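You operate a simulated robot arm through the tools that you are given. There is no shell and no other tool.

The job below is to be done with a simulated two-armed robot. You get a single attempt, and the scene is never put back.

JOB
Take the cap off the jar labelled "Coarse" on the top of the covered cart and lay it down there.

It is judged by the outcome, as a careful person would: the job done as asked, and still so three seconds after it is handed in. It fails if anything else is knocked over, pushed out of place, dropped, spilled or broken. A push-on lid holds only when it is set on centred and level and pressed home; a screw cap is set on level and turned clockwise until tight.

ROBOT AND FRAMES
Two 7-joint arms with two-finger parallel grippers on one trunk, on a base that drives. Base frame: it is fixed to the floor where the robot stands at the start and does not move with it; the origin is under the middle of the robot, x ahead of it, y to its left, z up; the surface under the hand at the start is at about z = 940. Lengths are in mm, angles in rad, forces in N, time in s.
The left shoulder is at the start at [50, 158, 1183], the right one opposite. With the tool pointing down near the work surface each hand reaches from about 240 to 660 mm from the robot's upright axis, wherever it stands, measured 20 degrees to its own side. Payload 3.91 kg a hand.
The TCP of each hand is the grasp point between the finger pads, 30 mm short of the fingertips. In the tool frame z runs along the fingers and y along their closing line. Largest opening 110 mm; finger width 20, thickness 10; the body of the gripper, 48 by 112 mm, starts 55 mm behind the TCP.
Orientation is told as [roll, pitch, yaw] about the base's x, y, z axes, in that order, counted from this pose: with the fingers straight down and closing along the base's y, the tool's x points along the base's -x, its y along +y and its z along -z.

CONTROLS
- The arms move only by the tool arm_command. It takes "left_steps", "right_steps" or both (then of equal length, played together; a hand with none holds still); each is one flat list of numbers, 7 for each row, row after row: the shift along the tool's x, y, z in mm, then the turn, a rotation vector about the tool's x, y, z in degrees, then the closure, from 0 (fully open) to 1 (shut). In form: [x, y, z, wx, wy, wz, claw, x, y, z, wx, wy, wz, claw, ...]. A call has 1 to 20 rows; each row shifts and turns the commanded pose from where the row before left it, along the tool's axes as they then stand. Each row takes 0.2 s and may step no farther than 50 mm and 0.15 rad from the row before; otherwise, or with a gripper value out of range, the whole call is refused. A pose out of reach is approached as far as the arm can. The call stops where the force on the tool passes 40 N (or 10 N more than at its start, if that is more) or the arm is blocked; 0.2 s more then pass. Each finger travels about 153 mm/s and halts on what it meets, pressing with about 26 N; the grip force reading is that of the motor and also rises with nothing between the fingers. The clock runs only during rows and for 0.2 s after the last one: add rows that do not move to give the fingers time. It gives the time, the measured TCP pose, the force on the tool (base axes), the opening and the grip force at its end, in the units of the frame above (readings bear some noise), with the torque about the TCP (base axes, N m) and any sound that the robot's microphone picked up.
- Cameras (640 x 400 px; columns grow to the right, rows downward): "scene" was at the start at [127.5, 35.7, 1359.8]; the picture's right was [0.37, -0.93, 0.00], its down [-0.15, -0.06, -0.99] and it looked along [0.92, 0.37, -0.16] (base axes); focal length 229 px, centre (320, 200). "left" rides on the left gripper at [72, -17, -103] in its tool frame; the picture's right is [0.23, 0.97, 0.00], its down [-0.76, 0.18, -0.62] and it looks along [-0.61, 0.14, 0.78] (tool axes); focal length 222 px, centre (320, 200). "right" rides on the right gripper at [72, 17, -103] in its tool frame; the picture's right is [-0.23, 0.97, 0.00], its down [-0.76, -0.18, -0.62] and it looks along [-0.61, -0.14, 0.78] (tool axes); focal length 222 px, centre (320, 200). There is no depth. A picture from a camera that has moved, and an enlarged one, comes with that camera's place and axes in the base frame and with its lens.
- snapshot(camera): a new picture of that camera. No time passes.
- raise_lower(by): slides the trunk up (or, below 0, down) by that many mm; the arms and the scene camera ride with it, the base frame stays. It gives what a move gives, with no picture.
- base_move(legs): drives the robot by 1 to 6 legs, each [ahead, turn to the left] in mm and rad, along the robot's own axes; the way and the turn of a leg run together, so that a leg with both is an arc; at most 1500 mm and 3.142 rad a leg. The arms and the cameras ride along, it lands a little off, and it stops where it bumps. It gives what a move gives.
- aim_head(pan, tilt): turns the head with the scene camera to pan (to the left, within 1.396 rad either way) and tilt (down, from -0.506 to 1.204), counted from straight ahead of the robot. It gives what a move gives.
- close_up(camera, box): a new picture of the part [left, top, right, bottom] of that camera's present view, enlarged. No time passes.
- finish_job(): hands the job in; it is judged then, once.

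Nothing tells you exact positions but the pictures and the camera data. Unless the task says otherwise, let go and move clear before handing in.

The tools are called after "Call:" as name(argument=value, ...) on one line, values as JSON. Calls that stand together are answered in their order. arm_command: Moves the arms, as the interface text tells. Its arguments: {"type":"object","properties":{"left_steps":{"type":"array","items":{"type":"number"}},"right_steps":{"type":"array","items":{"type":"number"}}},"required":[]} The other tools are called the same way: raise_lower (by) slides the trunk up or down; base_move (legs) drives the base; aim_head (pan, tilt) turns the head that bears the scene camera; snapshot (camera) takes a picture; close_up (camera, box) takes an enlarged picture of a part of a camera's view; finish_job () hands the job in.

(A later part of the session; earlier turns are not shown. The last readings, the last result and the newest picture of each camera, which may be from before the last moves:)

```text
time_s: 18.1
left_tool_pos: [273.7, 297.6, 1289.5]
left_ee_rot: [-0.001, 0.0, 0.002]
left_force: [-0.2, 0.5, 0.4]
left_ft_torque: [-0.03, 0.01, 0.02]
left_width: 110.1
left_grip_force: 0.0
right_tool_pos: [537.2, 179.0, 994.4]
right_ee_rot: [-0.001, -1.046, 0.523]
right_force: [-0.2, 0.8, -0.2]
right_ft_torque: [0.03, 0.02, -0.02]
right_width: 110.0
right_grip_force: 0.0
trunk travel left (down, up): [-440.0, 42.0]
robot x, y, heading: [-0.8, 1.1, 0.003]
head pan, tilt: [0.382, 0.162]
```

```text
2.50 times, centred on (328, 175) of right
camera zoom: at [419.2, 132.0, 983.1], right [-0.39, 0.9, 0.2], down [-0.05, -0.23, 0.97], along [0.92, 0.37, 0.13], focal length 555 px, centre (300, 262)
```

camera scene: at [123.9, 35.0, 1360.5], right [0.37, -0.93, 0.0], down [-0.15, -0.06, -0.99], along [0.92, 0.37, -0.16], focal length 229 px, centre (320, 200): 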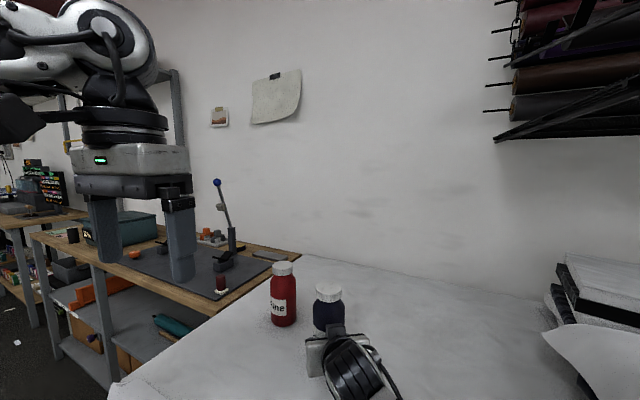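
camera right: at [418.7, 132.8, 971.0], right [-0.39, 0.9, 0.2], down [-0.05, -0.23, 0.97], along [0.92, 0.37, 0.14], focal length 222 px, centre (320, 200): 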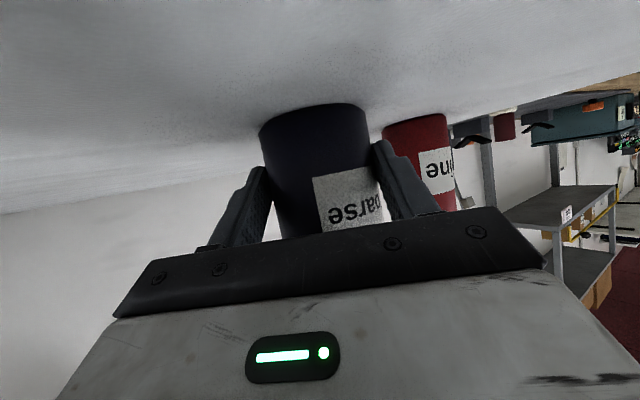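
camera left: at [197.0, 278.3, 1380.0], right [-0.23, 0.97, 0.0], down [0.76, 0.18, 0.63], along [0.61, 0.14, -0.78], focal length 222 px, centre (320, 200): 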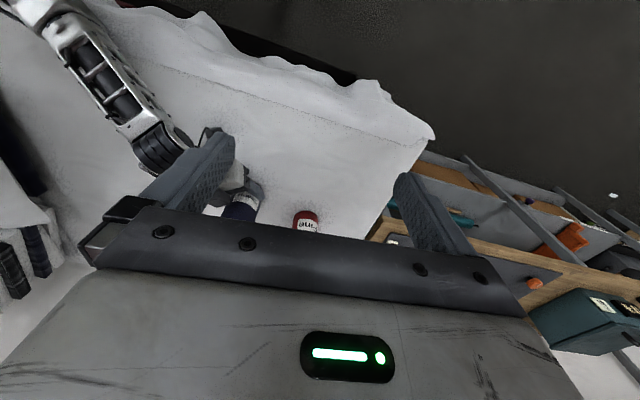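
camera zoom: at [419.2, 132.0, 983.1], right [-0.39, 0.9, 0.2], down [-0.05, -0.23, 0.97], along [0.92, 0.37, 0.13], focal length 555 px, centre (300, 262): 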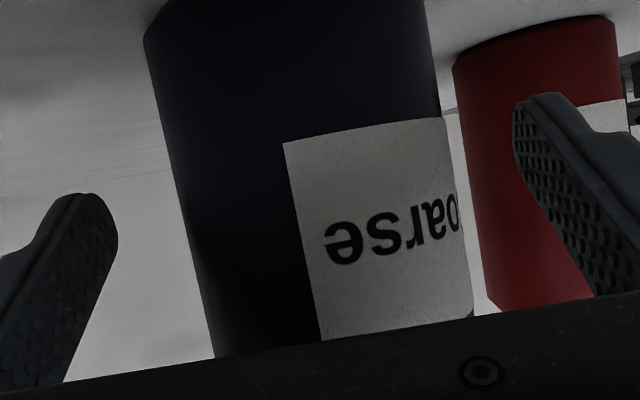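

The lean has vanished, so the elbow is free. Raising the rest of the way.

Call:
raise_lower(by=40)

Call:
snapshot(camera="scene")

Call:
snapshot(camera="left")

Call:
snapshot(camera="right")

```text
time_s: 19.0
left_tool_pos: [273.0, 297.2, 1329.7]
left_ee_rot: [0.001, -0.003, 0.002]
left_force: [-0.8, -0.5, 0.3]
left_ft_torque: [-0.01, 0.02, -0.05]
left_width: 109.8
left_grip_force: 0.0
right_tool_pos: [535.4, 178.3, 1033.8]
right_ee_rot: [0.0, -1.048, 0.523]
right_force: [0.4, -0.7, -0.2]
right_ft_torque: [0.02, 0.01, 0.0]
right_width: 110.0
right_grip_force: 0.1
trunk travel left (down, up): [-480.0, 2.0]
robot x, y, heading: [-1.0, -0.5, -0.0]
head pan, tilt: [0.382, 0.162]
```

```text
taken
camera scene: at [127.7, 35.7, 1414.7], right [0.37, -0.93, 0.0], down [-0.15, -0.06, -0.99], along [0.92, 0.37, -0.16], focal length 229 px, centre (320, 200)
```

scene: 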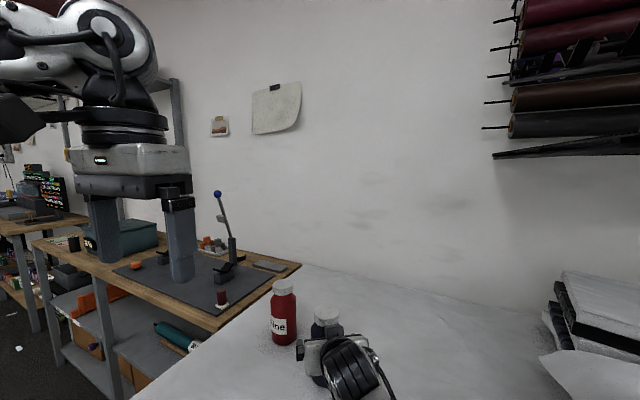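

```text
taken
camera left: at [201.2, 282.1, 1433.3], right [-0.23, 0.97, 0.0], down [0.76, 0.18, 0.62], along [0.61, 0.14, -0.78], focal length 222 px, centre (320, 200)
```

left: 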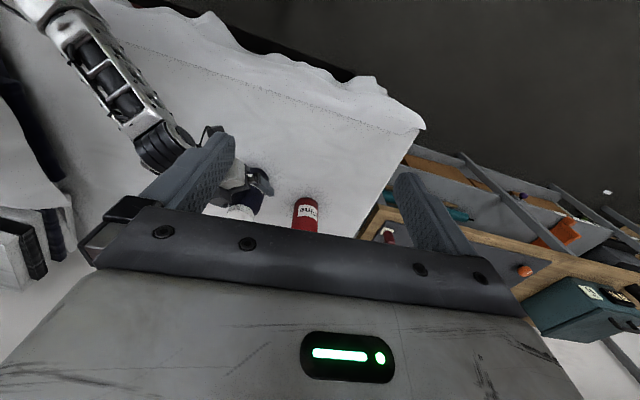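

```text
taken
camera right: at [418.6, 132.3, 1023.1], right [-0.39, 0.9, 0.2], down [-0.05, -0.23, 0.97], along [0.92, 0.37, 0.13], focal length 222 px, centre (320, 200)
```

right: 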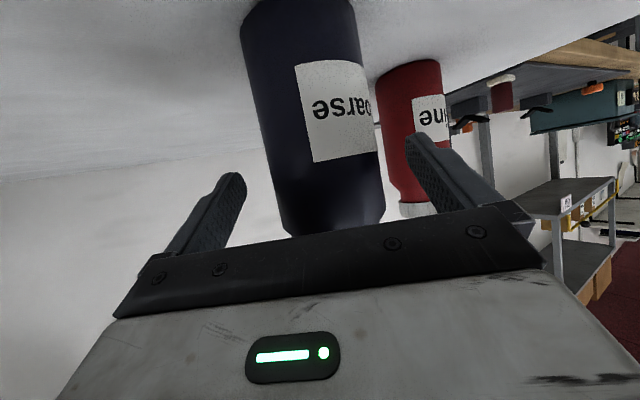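

Everything is clear. I'll take enlarged views to re-measure the jar's axis now.

Call:
close_up(camera="right", box=[200, 50, 456, 210])

Call:
close_up(camera="scene", box=[250, 270, 410, 370])

Call:
close_up(camera="left", box=[180, 140, 340, 240])

```text
2.50 times, centred on (328, 130) of right
camera zoom: at [418.6, 132.3, 1023.1], right [-0.39, 0.9, 0.2], down [-0.05, -0.23, 0.97], along [0.92, 0.37, 0.13], focal length 555 px, centre (300, 375)
```

zoom: 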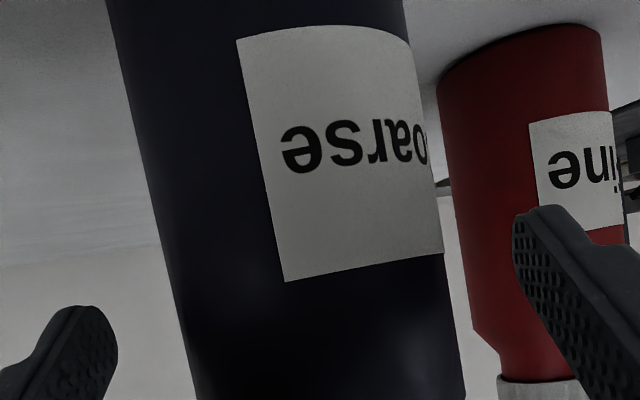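

```text
4.00 times, centred on (330, 320) of scene
camera zoom: at [127.7, 35.7, 1414.7], right [0.37, -0.93, 0.0], down [-0.15, -0.06, -0.99], along [0.92, 0.37, -0.16], focal length 917 px, centre (280, -280)
```

zoom: 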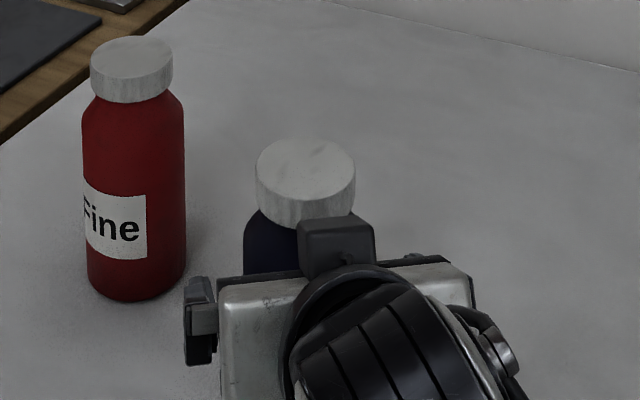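

```text
4.00 times, centred on (260, 190) of left
camera zoom: at [201.2, 282.1, 1433.3], right [-0.23, 0.97, 0.0], down [0.76, 0.18, 0.62], along [0.61, 0.14, -0.78], focal length 888 px, centre (560, 240)
```

zoom: 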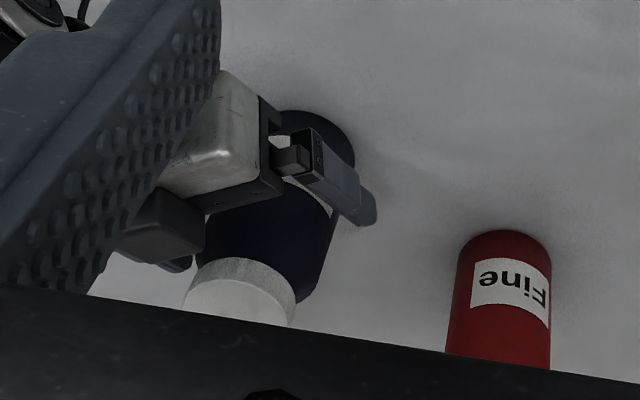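

Jar axis is now ≈(554, 193), about 10 mm from its original spot. I'll steepen the right hand to 40° below horizontal (raises wrist and elbow), centre it laterally, then lower slowly.

Call:
arm_command(right_steps=[0, 1.1, 0, 0, 3.4, 0, 0, 0, 1.1, 0, 0, 3.3, 0, 0, 0, 1.2, 0, 0, 3.3, 0, 0, 0, 0, 0, 0, 0, 0, 0])

Call:
snapshot(camera="right")

Call:
close_up(camera="scene", box=[250, 270, 410, 370])

```text
time_s: 20.0
left_tool_pos: [272.2, 298.1, 1329.0]
left_ee_rot: [0.001, 0.0, 0.002]
left_force: [-0.3, -0.1, -0.8]
left_ft_torque: [0.0, -0.04, 0.02]
left_width: 109.9
left_grip_force: 0.0
right_tool_pos: [534.7, 176.9, 1029.2]
right_ee_rot: [-0.012, -0.864, 0.529]
right_force: [-0.1, 0.3, -0.6]
right_ft_torque: [0.0, -0.02, 0.02]
right_width: 109.9
right_grip_force: 0.0
trunk travel left (down, up): [-480.0, 2.0]
robot x, y, heading: [0.7, 0.1, -0.002]
head pan, tilt: [0.382, 0.162]
```

```text
taken
camera right: at [417.9, 131.3, 1040.5], right [-0.35, 0.92, 0.17], down [0.1, -0.14, 0.99], along [0.93, 0.37, -0.05], focal length 222 px, centre (320, 200)
```

right: 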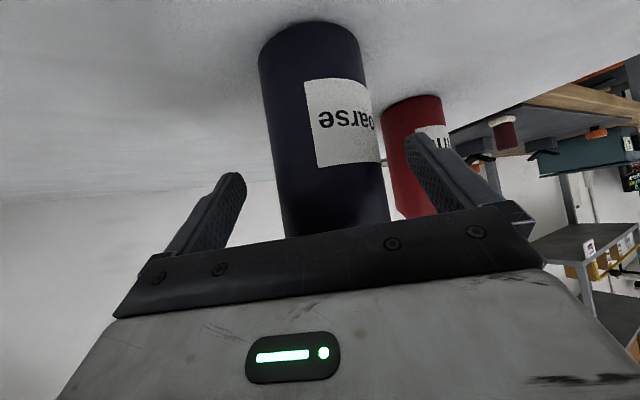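

```text
4.00 times, centred on (330, 320) of scene
camera zoom: at [127.5, 35.7, 1414.7], right [0.37, -0.93, 0.0], down [-0.15, -0.06, -0.99], along [0.92, 0.37, -0.16], focal length 917 px, centre (280, -280)
```

zoom: 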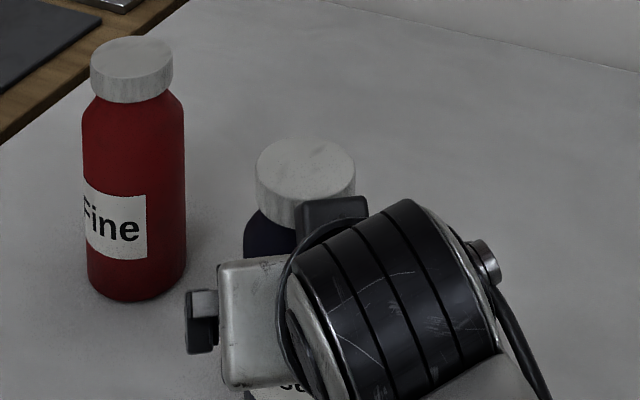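

Call:
arm_command(right_steps=[0, 0, 0, 0, 0, 0, 0, 0, 0, 0, 0, 0, 0, 0])

Call:
snapshot(camera="left")

```text
time_s: 20.6
left_tool_pos: [272.2, 298.0, 1330.3]
left_ee_rot: [0.001, -0.002, 0.003]
left_force: [-0.2, -0.9, -0.1]
left_ft_torque: [0.03, -0.03, 0.0]
left_width: 110.1
left_grip_force: 0.0
right_tool_pos: [537.1, 176.1, 1030.9]
right_ee_rot: [-0.01, -0.867, 0.523]
right_force: [-0.7, 0.0, -0.1]
right_ft_torque: [0.01, 0.02, -0.02]
right_width: 109.6
right_grip_force: 0.0
trunk travel left (down, up): [-480.0, 2.0]
robot x, y, heading: [0.1, 1.3, -0.001]
head pan, tilt: [0.382, 0.162]
```

```text
taken
camera left: at [201.0, 281.9, 1433.3], right [-0.23, 0.97, 0.0], down [0.76, 0.18, 0.62], along [0.61, 0.14, -0.78], focal length 222 px, centre (320, 200)
```

left: 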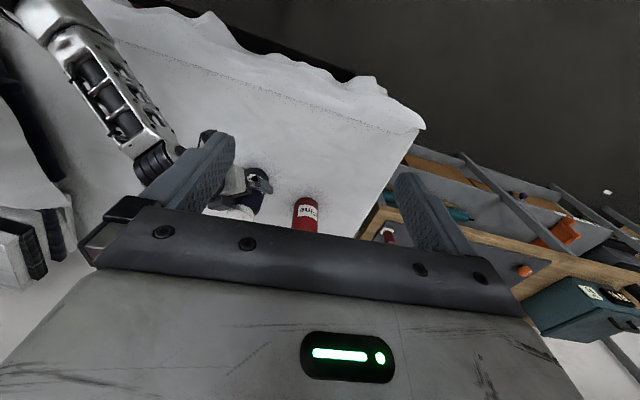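

Call:
arm_command(right_steps=[0, 2.5, 0, 0, 0, 0, 0, 0, 2.5, 0, 0, 0, 0, 0, 0, 0, 0, 0, 0, 0, 0])

Call:
close_up(camera="right", box=[200, 50, 456, 210])

```text
time_s: 21.4
left_tool_pos: [271.5, 297.5, 1329.3]
left_ee_rot: [0.0, -0.002, 0.002]
left_force: [0.0, 0.5, -0.9]
left_ft_torque: [-0.03, -0.01, 0.01]
left_width: 110.1
left_grip_force: 0.1
right_tool_pos: [537.1, 176.8, 1030.8]
right_ee_rot: [-0.016, -0.871, 0.524]
right_force: [0.1, -0.3, -0.8]
right_ft_torque: [-0.02, -0.02, 0.03]
right_width: 110.0
right_grip_force: 0.0
trunk travel left (down, up): [-480.0, 2.0]
robot x, y, heading: [0.3, 3.4, -0.001]
head pan, tilt: [0.382, 0.162]
```

```text
2.50 times, centred on (328, 130) of right
camera zoom: at [419.0, 132.9, 1041.6], right [-0.35, 0.92, 0.16], down [0.1, -0.14, 0.99], along [0.93, 0.36, -0.04], focal length 555 px, centre (300, 375)
```

zoom: 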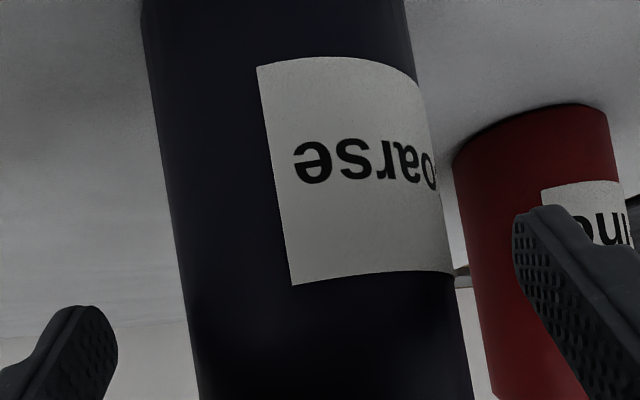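

The hand can't go further left in this orientation (a reach/joint limit), so I'll swing its yaw from 30° to 45° (more in line with the forearm), keeping the fingers straddling the jar.

Call:
arm_command(right_steps=[-0.7, -5.3, 0.85, 0, 0, 0, 0, -0.7, -5.3, 0.85, 0, 0, 0, 0, 0, 0, 0, -3.83, 0, -3.21, 0, 0, 0, 0, -3.83, 0, -3.21, 0, 0, 0, 0, -3.83, 0, -3.21, 0, 0, 0, 0, 0, 0, 0, 0, 0, 0, 0, 0, 0, 0, 0])

Call:
snapshot(camera="right")

Call:
close_up(camera="scene", box=[250, 270, 410, 370])

Call:
snapshot(camera="left")

```text
time_s: 23.0
left_tool_pos: [272.0, 297.7, 1329.8]
left_ee_rot: [0.001, -0.002, 0.002]
left_force: [0.5, 0.2, 0.3]
left_ft_torque: [0.03, 0.02, 0.02]
left_width: 110.0
left_grip_force: 0.0
right_tool_pos: [537.7, 177.7, 1034.5]
right_ee_rot: [0.0, -0.874, 0.785]
right_force: [0.1, -0.1, 0.4]
right_ft_torque: [0.0, -0.01, 0.03]
right_width: 109.9
right_grip_force: 0.0
trunk travel left (down, up): [-480.0, 2.0]
robot x, y, heading: [0.9, -2.5, -0.001]
head pan, tilt: [0.382, 0.162]
```

```text
taken
camera right: at [437.5, 102.5, 1045.0], right [-0.59, 0.79, 0.17], down [0.13, -0.12, 0.98], along [0.8, 0.6, -0.04], focal length 222 px, centre (320, 200)
```

right: 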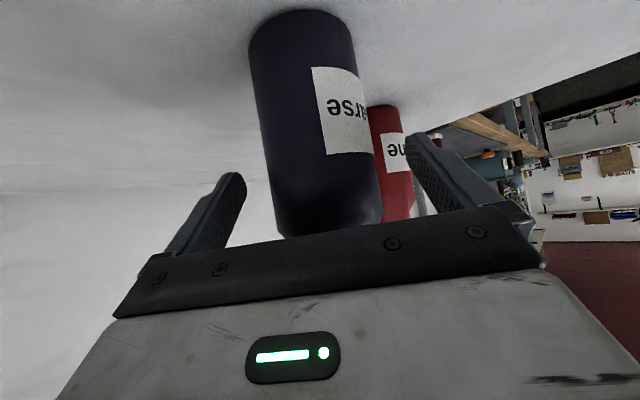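

```text
4.00 times, centred on (330, 320) of scene
camera zoom: at [127.6, 35.6, 1414.7], right [0.37, -0.93, 0.0], down [-0.15, -0.06, -0.99], along [0.92, 0.37, -0.16], focal length 917 px, centre (280, -280)
```

zoom: 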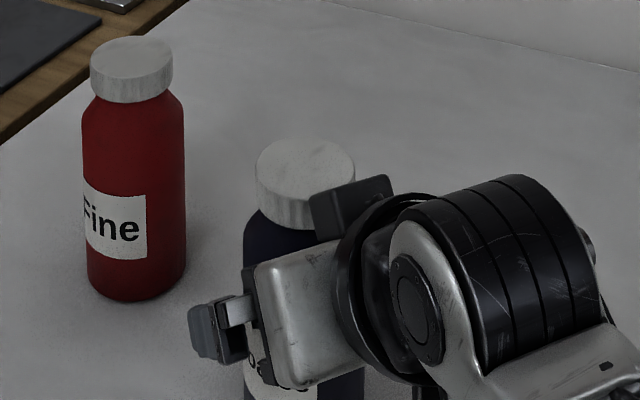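

```text
taken
camera left: at [201.0, 281.9, 1433.3], right [-0.23, 0.97, 0.0], down [0.76, 0.18, 0.62], along [0.61, 0.14, -0.78], focal length 222 px, centre (320, 200)
```

left: 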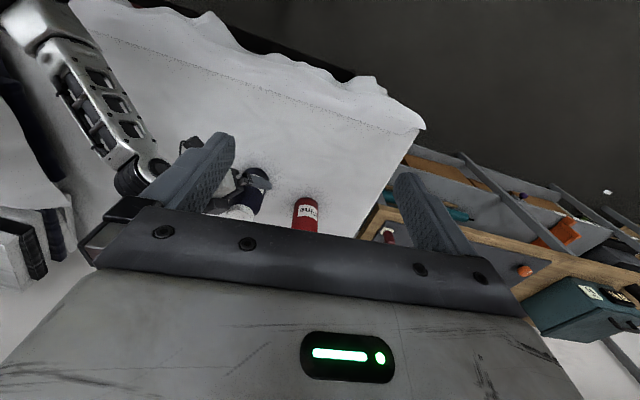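

The pose is now reached exactly (45° yaw, 40° down). Measuring the lateral centring before lowering.

Call:
close_up(camera="right", box=[200, 50, 456, 210])

```text
2.50 times, centred on (328, 130) of right
camera zoom: at [437.5, 102.5, 1045.0], right [-0.59, 0.79, 0.17], down [0.13, -0.12, 0.98], along [0.8, 0.6, -0.04], focal length 555 px, centre (300, 375)
```

zoom: 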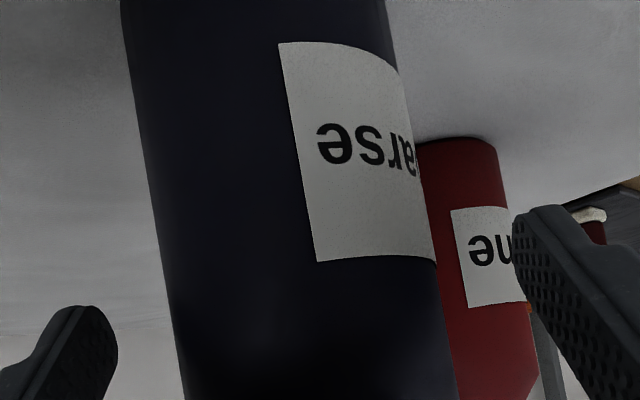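

Lateral centring is within about 1 mm. Lowering slowly to grip height.

Call:
arm_command(right_steps=[4.2, 0.06, 4.0, 0, 0, 0, 0, 4.2, 0.06, 4.0, 0, 0, 0, 0, 4.2, 0.06, 4.0, 0, 0, 0, 0, 4.2, 0.06, 4.0, 0, 0, 0, 0, 0, 0, 0, 0, 0, 0, 0])

Call:
close_up(camera="scene", box=[250, 270, 410, 370])

```text
time_s: 24.2
left_tool_pos: [272.3, 298.4, 1330.5]
left_ee_rot: [0.0, -0.002, 0.002]
left_force: [0.1, 0.2, -0.3]
left_ft_torque: [0.0, -0.03, 0.06]
left_width: 110.1
left_grip_force: 0.1
right_tool_pos: [538.7, 178.7, 1010.7]
right_ee_rot: [0.001, -0.872, 0.786]
right_force: [-0.7, 0.4, 0.4]
right_ft_torque: [0.02, 0.05, -0.01]
right_width: 110.0
right_grip_force: 0.0
trunk travel left (down, up): [-480.0, 2.0]
robot x, y, heading: [0.2, -3.7, -0.001]
head pan, tilt: [0.382, 0.162]
```

```text
4.00 times, centred on (330, 320) of scene
camera zoom: at [127.5, 35.6, 1414.7], right [0.37, -0.93, 0.0], down [-0.15, -0.06, -0.99], along [0.92, 0.37, -0.16], focal length 917 px, centre (280, -280)
```

zoom: 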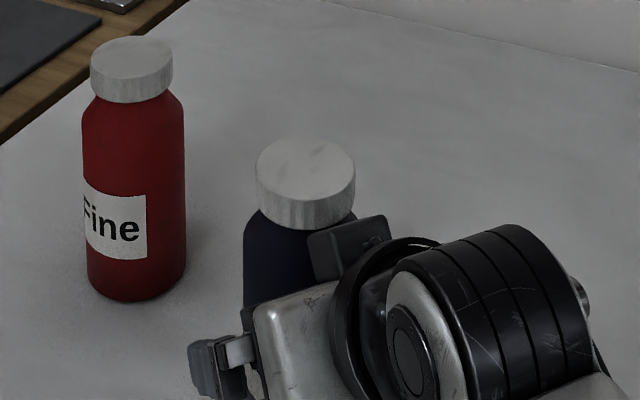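

Tracking well with no jar motion. Continuing the second half of the descent.

Call:
arm_command(right_steps=[4.2, 0.06, 4.0, 0, 0, 0, 0, 4.2, 0.06, 4.0, 0, 0, 0, 0, 4.2, 0.06, 4.0, 0, 0, 0, 0, 4.0, 0.06, 4.0, 0, 0, 0, 0, 0, 0, 0, 0, 0, 0, 0, 0, 0, 0, 0, 0, 0, 0])

Call:
close_up(camera="scene", box=[250, 270, 410, 370])

Call:
close_up(camera="right", box=[200, 95, 456, 255])

Call:
snapshot(camera="left")

```text
time_s: 25.6
left_tool_pos: [272.8, 297.4, 1329.3]
left_ee_rot: [0.0, -0.001, 0.002]
left_force: [0.2, 0.3, 0.0]
left_ft_torque: [0.02, -0.02, 0.02]
left_width: 109.8
left_grip_force: 0.1
right_tool_pos: [540.0, 180.8, 988.5]
right_ee_rot: [-0.001, -0.874, 0.787]
right_force: [-0.2, 1.0, 0.0]
right_ft_torque: [-0.02, 0.02, -0.02]
right_width: 109.9
right_grip_force: 0.0
trunk travel left (down, up): [-480.0, 2.0]
robot x, y, heading: [0.0, 1.8, 0.001]
head pan, tilt: [0.382, 0.162]
```

```text
4.00 times, centred on (330, 320) of scene
camera zoom: at [127.6, 35.6, 1414.7], right [0.37, -0.93, 0.0], down [-0.15, -0.06, -0.99], along [0.92, 0.37, -0.16], focal length 917 px, centre (280, -280)
```

zoom: 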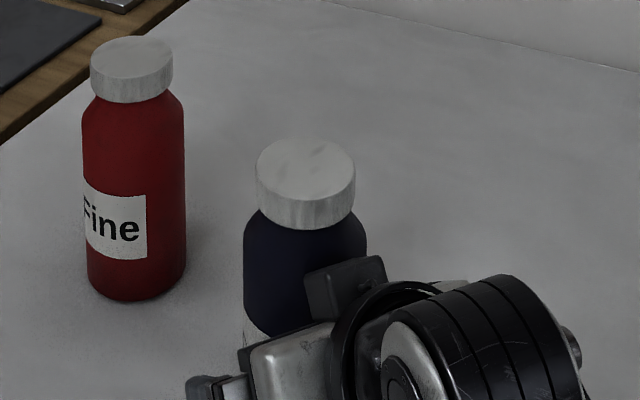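

```text
2.50 times, centred on (328, 175) of right
camera zoom: at [438.9, 105.4, 999.1], right [-0.59, 0.79, 0.17], down [0.13, -0.12, 0.98], along [0.8, 0.6, -0.04], focal length 555 px, centre (300, 262)
```

zoom: 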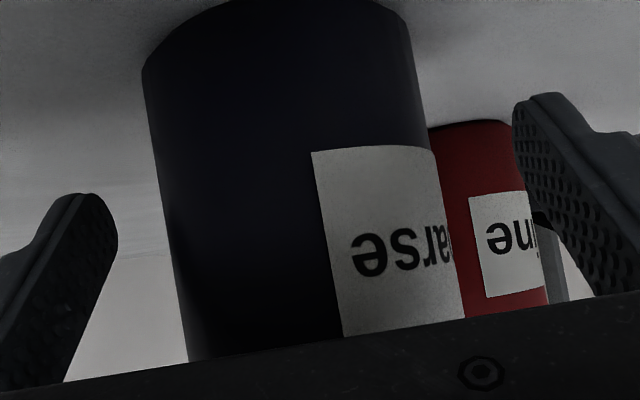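

```text
taken
camera left: at [201.0, 281.9, 1433.3], right [-0.23, 0.97, 0.0], down [0.76, 0.18, 0.62], along [0.61, 0.14, -0.78], focal length 222 px, centre (320, 200)
```

left: 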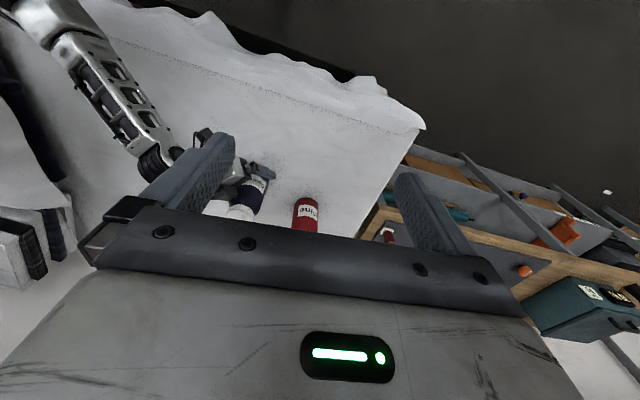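

Exactly on target (540, 181, 988) with no lean and the jar unmoved. Closing the right fingers on the jar body.

Call:
arm_command(right_steps=[0, 0, 0, 0, 0, 0, 0.2, 0, 0, 0, 0, 0, 0, 0.3, 0, 0, 0, 0, 0, 0, 0.36, 0, 0, 0, 0, 0, 0, 0.42, 0, 0, 0, 0, 0, 0, 0.5, 0, 0, 0, 0, 0, 0, 0.5])

Call:
close_up(camera="scene", box=[250, 270, 410, 370])

Call:
close_up(camera="right", box=[200, 95, 456, 255])

```text
time_s: 27.0
left_tool_pos: [272.5, 298.1, 1328.6]
left_ee_rot: [-0.002, -0.002, 0.002]
left_force: [0.3, 0.3, 0.2]
left_ft_torque: [0.0, 0.01, 0.03]
left_width: 110.0
left_grip_force: 0.0
right_tool_pos: [540.3, 180.6, 988.6]
right_ee_rot: [0.0, -0.872, 0.785]
right_force: [0.3, -0.3, 0.2]
right_ft_torque: [-0.02, -0.02, 0.04]
right_width: 64.2
right_grip_force: 25.9
trunk travel left (down, up): [-480.0, 2.0]
robot x, y, heading: [-0.9, -2.1, -0.003]
head pan, tilt: [0.382, 0.162]
```

```text
4.00 times, centred on (330, 320) of scene
camera zoom: at [127.6, 35.6, 1414.7], right [0.37, -0.93, 0.0], down [-0.15, -0.06, -0.99], along [0.92, 0.37, -0.16], focal length 917 px, centre (280, -280)
```

zoom: 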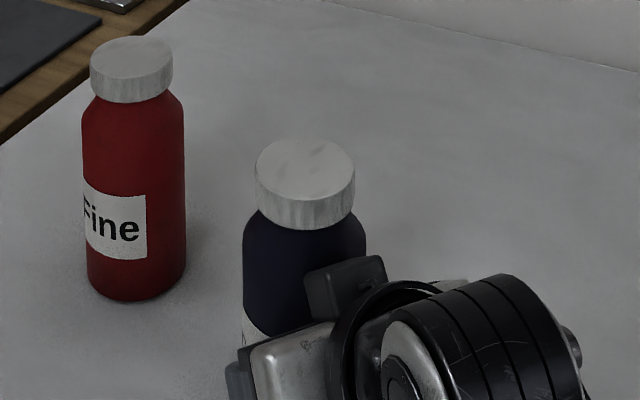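

```text
2.50 times, centred on (328, 175) of right
camera zoom: at [439.0, 105.4, 999.2], right [-0.59, 0.79, 0.17], down [0.13, -0.12, 0.98], along [0.8, 0.6, -0.04], focal length 555 px, centre (300, 262)
```

zoom: 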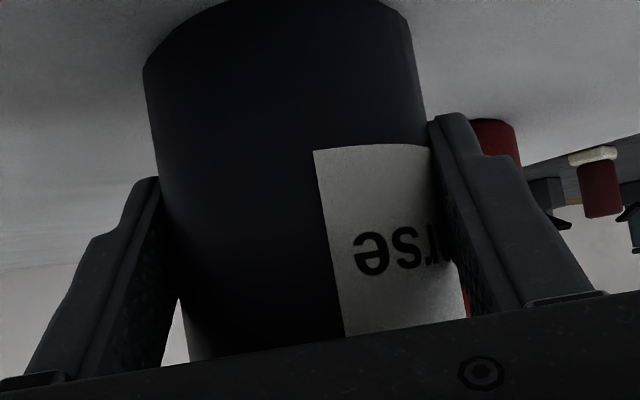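

The jar is firmly held (26 N) and hasn't moved. I'll now slide it gently back the ~9 mm to its original spot, watching forces.

Call:
arm_command(right_steps=[0.77, 0, -0.92, 0, 0, 0, 0.5, 0.77, 0, -0.92, 0, 0, 0, 0.5, 0.77, 0, -0.92, 0, 0, 0, 0.5, 0.77, 0, -0.92, 0, 0, 0, 0.5, 0, 0, 0, 0, 0, 0, 0.5, 0, 0, 0, 0, 0, 0, 0.5])

Call:
close_up(camera="scene", box=[250, 270, 410, 370])

```text
time_s: 28.4
left_tool_pos: [272.2, 297.4, 1330.0]
left_ee_rot: [0.0, -0.002, 0.002]
left_force: [-0.1, 0.0, 0.1]
left_ft_torque: [-0.05, -0.01, 0.01]
left_width: 110.1
left_grip_force: 0.1
right_tool_pos: [537.3, 178.1, 989.9]
right_ee_rot: [0.001, -0.877, 0.784]
right_force: [3.7, 1.7, 6.4]
right_ft_torque: [0.05, -0.01, 0.02]
right_width: 64.2
right_grip_force: 25.8
trunk travel left (down, up): [-480.0, 2.0]
robot x, y, heading: [-0.9, 0.6, 0.001]
head pan, tilt: [0.382, 0.162]
```

```text
4.00 times, centred on (330, 320) of scene
camera zoom: at [127.4, 35.7, 1414.8], right [0.37, -0.93, 0.0], down [-0.15, -0.06, -0.99], along [0.92, 0.37, -0.16], focal length 917 px, centre (280, -280)
```

zoom: 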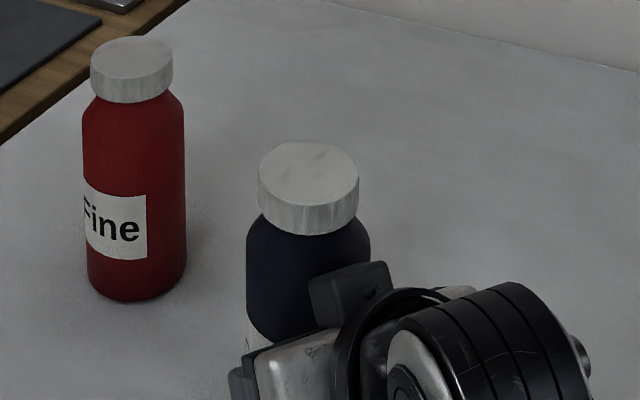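

Call:
arm_command(right_steps=[0.69, 0, -0.98, 0, 0, 0, 0.5, 0.69, 0, -0.98, 0, 0, 0, 0.5, 0.69, 0, -0.98, 0, 0, 0, 0.5, 0.69, 0, -0.98, 0, 0, 0, 0.5, 0, 0, 0, 0, 0, 0, 0.5, 0, 0, 0, 0, 0, 0, 0.5])

Call:
close_up(camera="scene", box=[250, 270, 410, 370])

Call:
close_up(camera="right", box=[200, 95, 456, 255])

```text
time_s: 29.8
left_tool_pos: [271.7, 298.5, 1329.0]
left_ee_rot: [0.0, 0.0, 0.002]
left_force: [0.1, -0.5, -0.4]
left_ft_torque: [0.05, 0.01, 0.0]
left_width: 109.8
left_grip_force: 0.0
right_tool_pos: [533.6, 175.1, 987.7]
right_ee_rot: [0.0, -0.874, 0.786]
right_force: [1.0, 3.5, 5.3]
right_ft_torque: [0.2, -0.11, 0.08]
right_width: 64.1
right_grip_force: 26.3
trunk travel left (down, up): [-480.0, 2.0]
robot x, y, heading: [1.8, -1.2, 0.003]
head pan, tilt: [0.382, 0.162]
```

```text
4.00 times, centred on (330, 320) of scene
camera zoom: at [127.2, 35.8, 1414.8], right [0.37, -0.93, 0.0], down [-0.15, -0.06, -0.99], along [0.92, 0.37, -0.16], focal length 917 px, centre (280, -280)
```

zoom: 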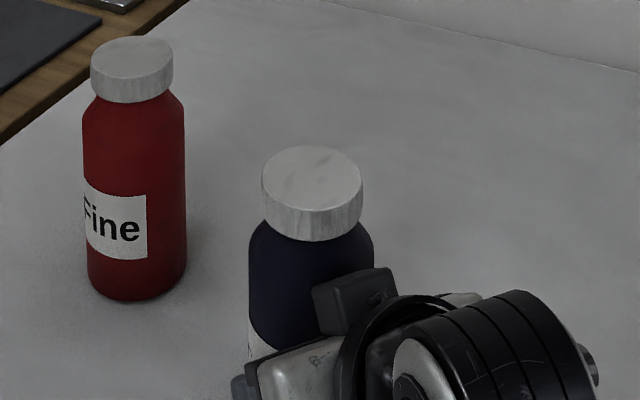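

```text
2.50 times, centred on (328, 175) of right
camera zoom: at [432.6, 99.1, 999.2], right [-0.59, 0.79, 0.17], down [0.13, -0.12, 0.98], along [0.8, 0.6, -0.04], focal length 555 px, centre (300, 262)
```

zoom: 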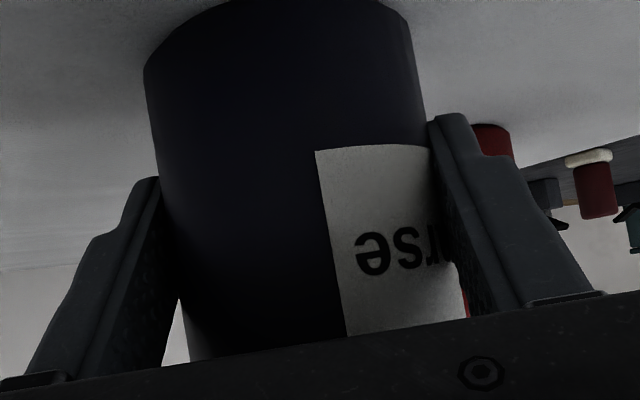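

The jar is back at about (547.5, 187), firmly held and standing. Now the left hand moves to hover above the cap, at z≈1200.

Call:
arm_command(left_steps=[-27.5, -11.1, 12.9, 0, 0, 0, 0, -27.5, -11.1, 12.9, 0, 0, 0, 0, -27.5, -11.1, 12.9, 0, 0, 0, 0, -27.5, -11.1, 12.9, 0, 0, 0, 0, -27.5, -11.1, 12.9, 0, 0, 0, 0, -27.5, -11.1, 12.9, 0, 0, 0, 0, -27.5, -11.1, 12.9, 0, 0, 0, 0, -27.5, -11.1, 12.9, 0, 0, 0, 0, -27.5, -11.1, 12.9, 0, 0, 0, 0, -27.5, -11.1, 12.9, 0, 0, 0, 0, 0, 0, 0, 0, 0, 0, 0])

Call:
snapshot(camera="scene")

Call:
snapshot(camera="left")

Call:
snapshot(camera="right")

```text
time_s: 32.2
left_tool_pos: [522.1, 204.9, 1193.2]
left_ee_rot: [0.0, -0.001, 0.002]
left_force: [0.1, -0.5, -0.3]
left_ft_torque: [-0.02, 0.01, 0.0]
left_width: 110.3
left_grip_force: 0.1
left hand out of reach, approached as far as the arm can: row 9, 10
right_tool_pos: [533.8, 174.2, 988.8]
right_ee_rot: [0.001, -0.872, 0.787]
right_force: [1.3, -0.4, 2.8]
right_ft_torque: [0.14, 0.0, -0.04]
right_width: 63.7
right_grip_force: 25.9
trunk travel left (down, up): [-480.0, 2.0]
robot x, y, heading: [3.4, 2.0, 0.001]
head pan, tilt: [0.382, 0.162]
```

```text
taken
camera scene: at [127.5, 35.6, 1414.7], right [0.37, -0.93, 0.0], down [-0.15, -0.06, -0.99], along [0.92, 0.37, -0.16], focal length 229 px, centre (320, 200)
```

scene: 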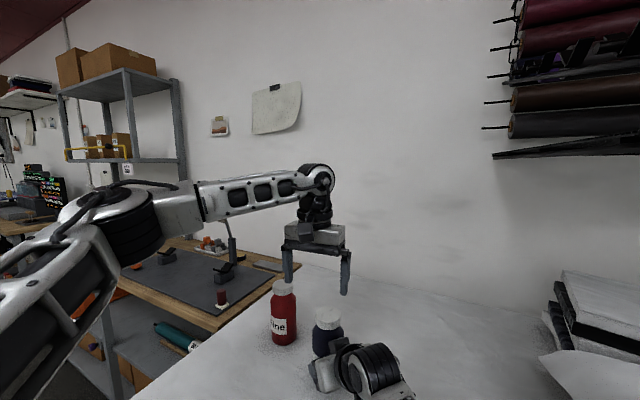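

```text
taken
camera left: at [451.2, 188.4, 1297.4], right [-0.23, 0.97, 0.0], down [0.76, 0.18, 0.62], along [0.61, 0.14, -0.78], focal length 222 px, centre (320, 200)
```

left: 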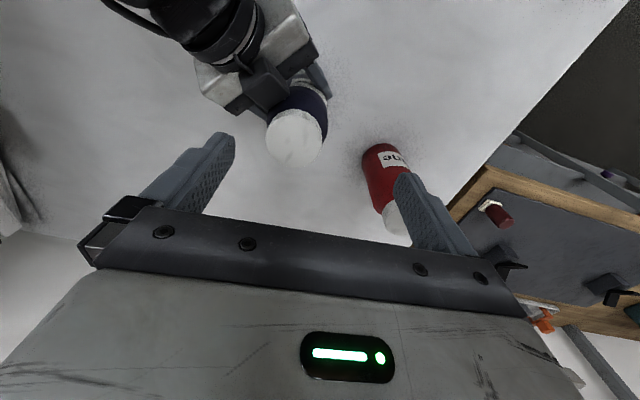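

```text
taken
camera right: at [433.3, 98.7, 999.1], right [-0.58, 0.79, 0.17], down [0.13, -0.12, 0.98], along [0.8, 0.6, -0.04], focal length 222 px, centre (320, 200)
```

right: 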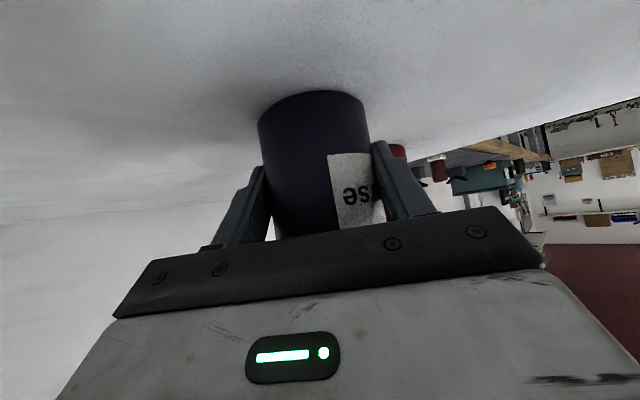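

The left hand stops short at this height ((522, 205), out of reach). Its forearm slopes upward to the wrist, so lowering should help; I'll lower the command to z≈1155, where the fingertips are still well above the cap.

Call:
arm_command(left_steps=[0, 0, 11, 0, 0, 0, 0, 0, 0, 11, 0, 0, 0, 0, 0, 0, 11, 0, 0, 0, 0, 0, 0, 11, 0, 0, 0, 0, 0, 0, 0, 0, 0, 0, 0])

Call:
snapshot(camera="left")

Call:
snapshot(camera="scene")

```text
time_s: 33.4
left_tool_pos: [521.6, 203.5, 1150.1]
left_ee_rot: [0.0, -0.001, 0.003]
left_force: [-0.9, 0.1, 0.6]
left_ft_torque: [0.03, -0.03, -0.01]
left_width: 110.1
left_grip_force: 0.1
right_tool_pos: [534.5, 173.1, 988.8]
right_ee_rot: [-0.001, -0.873, 0.784]
right_force: [2.8, -0.5, 2.7]
right_ft_torque: [0.07, -0.09, -0.06]
right_width: 63.8
right_grip_force: 25.8
trunk travel left (down, up): [-480.0, 2.0]
robot x, y, heading: [-2.9, 0.5, -0.002]
head pan, tilt: [0.382, 0.162]
```

```text
taken
camera left: at [450.7, 188.0, 1254.7], right [-0.23, 0.97, 0.0], down [0.76, 0.18, 0.62], along [0.61, 0.14, -0.78], focal length 222 px, centre (320, 200)
```

left: 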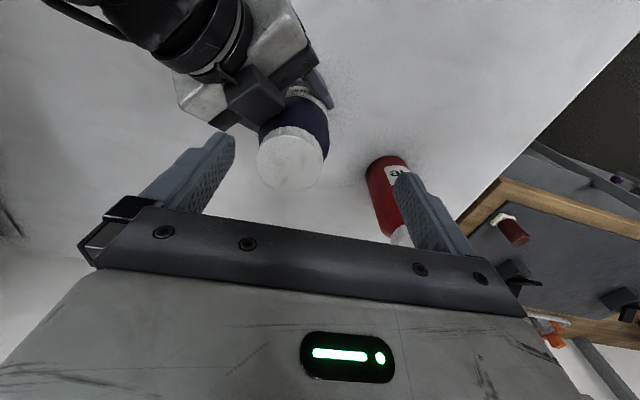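

```text
taken
camera scene: at [127.5, 35.3, 1414.7], right [0.37, -0.93, 0.0], down [-0.15, -0.06, -0.99], along [0.92, 0.37, -0.16], focal length 229 px, centre (320, 200)
```

scene: 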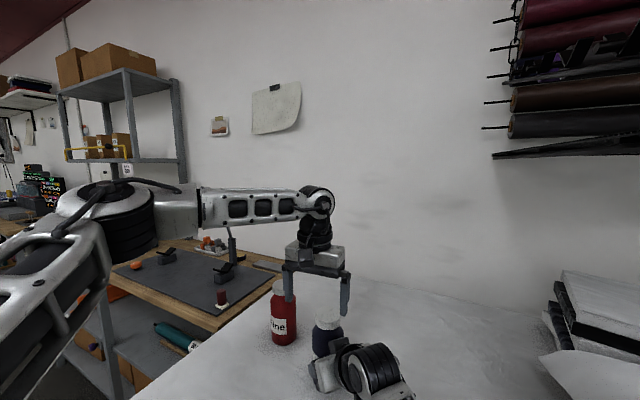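

The hand lowered cleanly; now I'll try the remaining horizontal move to above the cap at this lower height.

Call:
arm_command(left_steps=[-6.5, -4.0, 0, 0, 0, 0, 0, -6.5, -4.0, 0, 0, 0, 0, 0, -6.5, -4.0, 0, 0, 0, 0, 0, -6.5, -4.0, 0, 0, 0, 0, 0, 0, 0, 0, 0, 0, 0, 0])

Call:
snapshot(camera="left")

```text
time_s: 34.6
left_tool_pos: [525.4, 203.2, 1151.3]
left_ee_rot: [0.001, 0.0, 0.001]
left_force: [-0.6, 0.2, -0.7]
left_ft_torque: [-0.04, 0.0, -0.04]
left_width: 109.7
left_grip_force: 0.0
left hand out of reach, approached as far as the arm can: row 2, 3, 4
right_tool_pos: [533.8, 174.3, 988.9]
right_ee_rot: [0.0, -0.872, 0.786]
right_force: [-1.3, -1.4, 2.5]
right_ft_torque: [0.02, -0.01, 0.02]
right_width: 63.7
right_grip_force: 26.1
trunk travel left (down, up): [-480.0, 2.0]
robot x, y, heading: [-0.9, 0.9, -0.001]
head pan, tilt: [0.382, 0.162]
```

```text
taken
camera left: at [454.6, 186.4, 1255.2], right [-0.23, 0.97, 0.0], down [0.76, 0.18, 0.62], along [0.61, 0.14, -0.78], focal length 222 px, centre (320, 200)
```

left: 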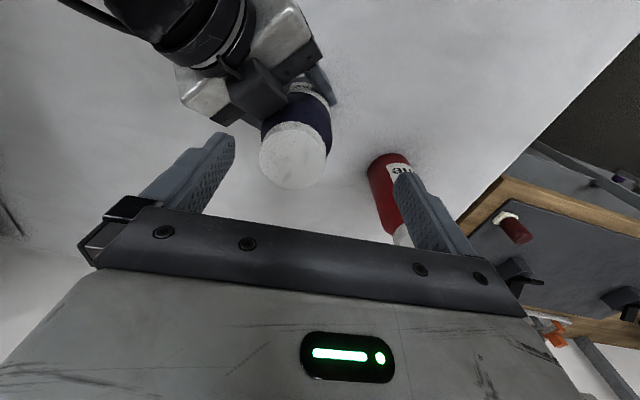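

Still limited there. As with the right hand, I suspect a wrist-joint limit from the yaw, so I'll rotate the left hand 30° clockwise in place (far above the cap) and try again.

Call:
arm_command(left_steps=[0, 0, 0, 0, 0, 7.5, 0, 0, 0, 0, 0, 0, 7.5, 0, 0, 0, 0, 0, 0, 7.5, 0, 0, 0, 0, 0, 0, 7.5, 0, 0, 0, 0, 0, 0, 0, 0])

```text
time_s: 35.8
left_tool_pos: [525.8, 202.9, 1152.1]
left_ee_rot: [0.0, -0.001, -0.523]
left_force: [-0.1, 0.5, 0.9]
left_ft_torque: [0.01, -0.02, -0.02]
left_width: 109.8
left_grip_force: 0.0
right_tool_pos: [533.4, 174.0, 989.0]
right_ee_rot: [0.0, -0.872, 0.784]
right_force: [0.7, -2.9, 1.8]
right_ft_torque: [0.05, 0.04, 0.02]
right_width: 63.4
right_grip_force: 25.5
trunk travel left (down, up): [-480.0, 2.0]
robot x, y, heading: [-1.3, -1.9, 0.002]
head pan, tilt: [0.382, 0.162]
```

Call:
arm_command(left_steps=[-6.7, -0.6, 0, 0, 0, 0, 0, -6.7, -0.6, 0, 0, 0, 0, 0, -6.7, -0.6, 0, 0, 0, 0, 0, -6.7, -0.6, 0, 0, 0, 0, 0, 0, 0, 0, 0, 0, 0, 0])

Call:
snapshot(camera="scene")

Call:
snapshot(camera="left")

Call:
close_up(camera="right", box=[200, 95, 456, 255])

```text
time_s: 37.0
left_tool_pos: [524.9, 203.9, 1151.5]
left_ee_rot: [-0.001, -0.002, -0.522]
left_force: [0.2, 0.1, -0.3]
left_ft_torque: [-0.03, 0.02, 0.01]
left_width: 110.1
left_grip_force: 0.1
left hand out of reach, approached as far as the arm can: row 1, 2, 3, 4
right_tool_pos: [533.9, 173.3, 989.6]
right_ee_rot: [0.001, -0.873, 0.786]
right_force: [-0.9, -0.5, 1.9]
right_ft_torque: [0.06, 0.07, 0.06]
right_width: 63.6
right_grip_force: 26.1
trunk travel left (down, up): [-480.0, 2.0]
robot x, y, heading: [-2.6, 2.6, -0.004]
head pan, tilt: [0.382, 0.162]
```

```text
taken
camera scene: at [127.3, 35.4, 1414.8], right [0.37, -0.93, 0.0], down [-0.15, -0.06, -0.99], along [0.92, 0.37, -0.16], focal length 229 px, centre (320, 200)
```

scene: 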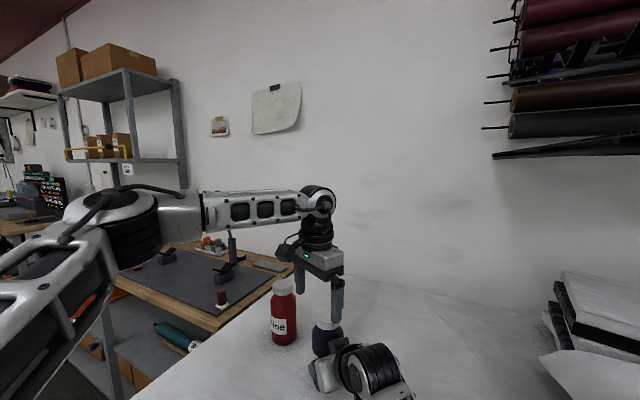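

```text
taken
camera left: at [455.7, 225.2, 1255.2], right [0.29, 0.96, 0.0], down [0.75, -0.23, 0.62], along [0.6, -0.18, -0.78], focal length 222 px, centre (320, 200)
```

left: 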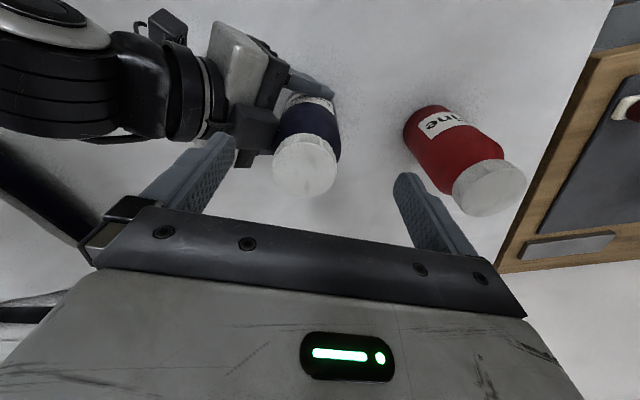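

```text
2.50 times, centred on (328, 175) of right
camera zoom: at [432.8, 98.8, 999.1], right [-0.59, 0.79, 0.17], down [0.13, -0.12, 0.98], along [0.8, 0.6, -0.04], focal length 555 px, centre (300, 262)
```

zoom: 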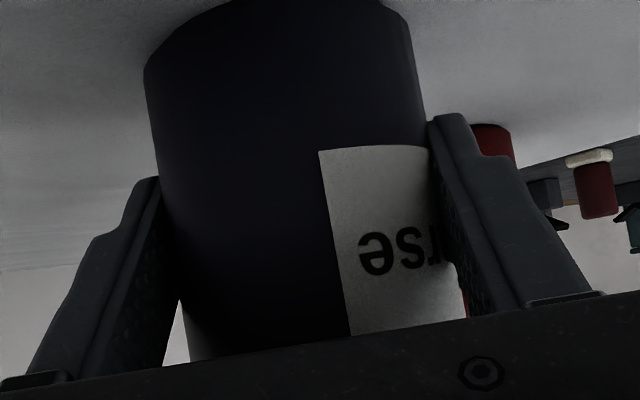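

The left hand's reach toward the right is limited regardless of yaw, about 28 mm short of the cap. The robot will need to stand slightly closer or turned a little, so I'll look down at the gap between base and cart.

Call:
aim_head(pan=0.0, tilt=1.15)

Call:
snapshot(camera="scene")

```text
time_s: 38.2
left_tool_pos: [525.8, 203.1, 1151.8]
left_ee_rot: [0.001, -0.002, -0.523]
left_force: [-0.6, -0.5, -1.0]
left_ft_torque: [-0.01, 0.01, -0.01]
left_width: 110.2
left_grip_force: 0.0
right_tool_pos: [533.0, 174.6, 988.5]
right_ee_rot: [0.0, -0.873, 0.786]
right_force: [-1.4, -0.7, 1.0]
right_ft_torque: [0.04, 0.07, 0.01]
right_width: 63.4
right_grip_force: 26.1
trunk travel left (down, up): [-480.0, 2.0]
robot x, y, heading: [3.3, -1.7, -0.001]
head pan, tilt: [0.0, 1.15]
```

```text
taken
camera scene: at [100.8, 0.9, 1332.7], right [0.0, -1.0, 0.0], down [-0.91, 0.0, -0.41], along [0.41, 0.0, -0.91], focal length 229 px, centre (320, 200)
```

scene: 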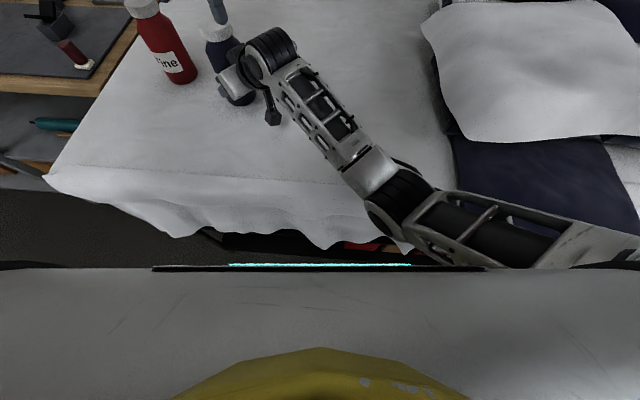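

Call:
close_up(camera="scene", box=[40, 130, 440, 290])

Call:
close_up(camera="scene", box=[320, 130, 480, 290])

```text
1.60 times, centred on (240, 210) of scene
camera zoom: at [100.8, 0.9, 1332.7], right [0.0, -1.0, 0.0], down [-0.91, 0.0, -0.41], along [0.41, 0.0, -0.91], focal length 367 px, centre (448, 184)
```

zoom: 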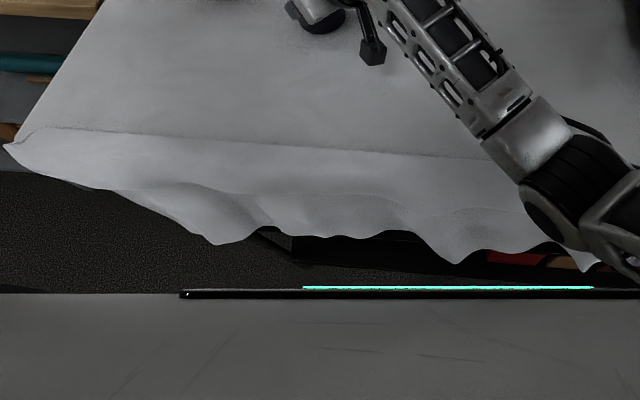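

```text
2.50 times, centred on (400, 210) of scene
camera zoom: at [100.8, 0.9, 1332.7], right [0.0, -1.0, 0.0], down [-0.91, 0.0, -0.41], along [0.41, 0.0, -0.91], focal length 573 px, centre (120, 175)
```

zoom: 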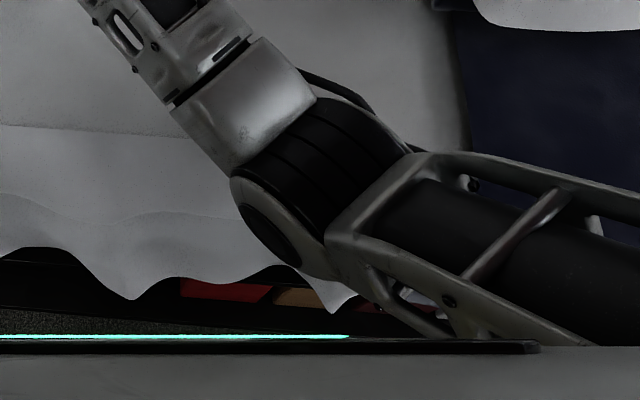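

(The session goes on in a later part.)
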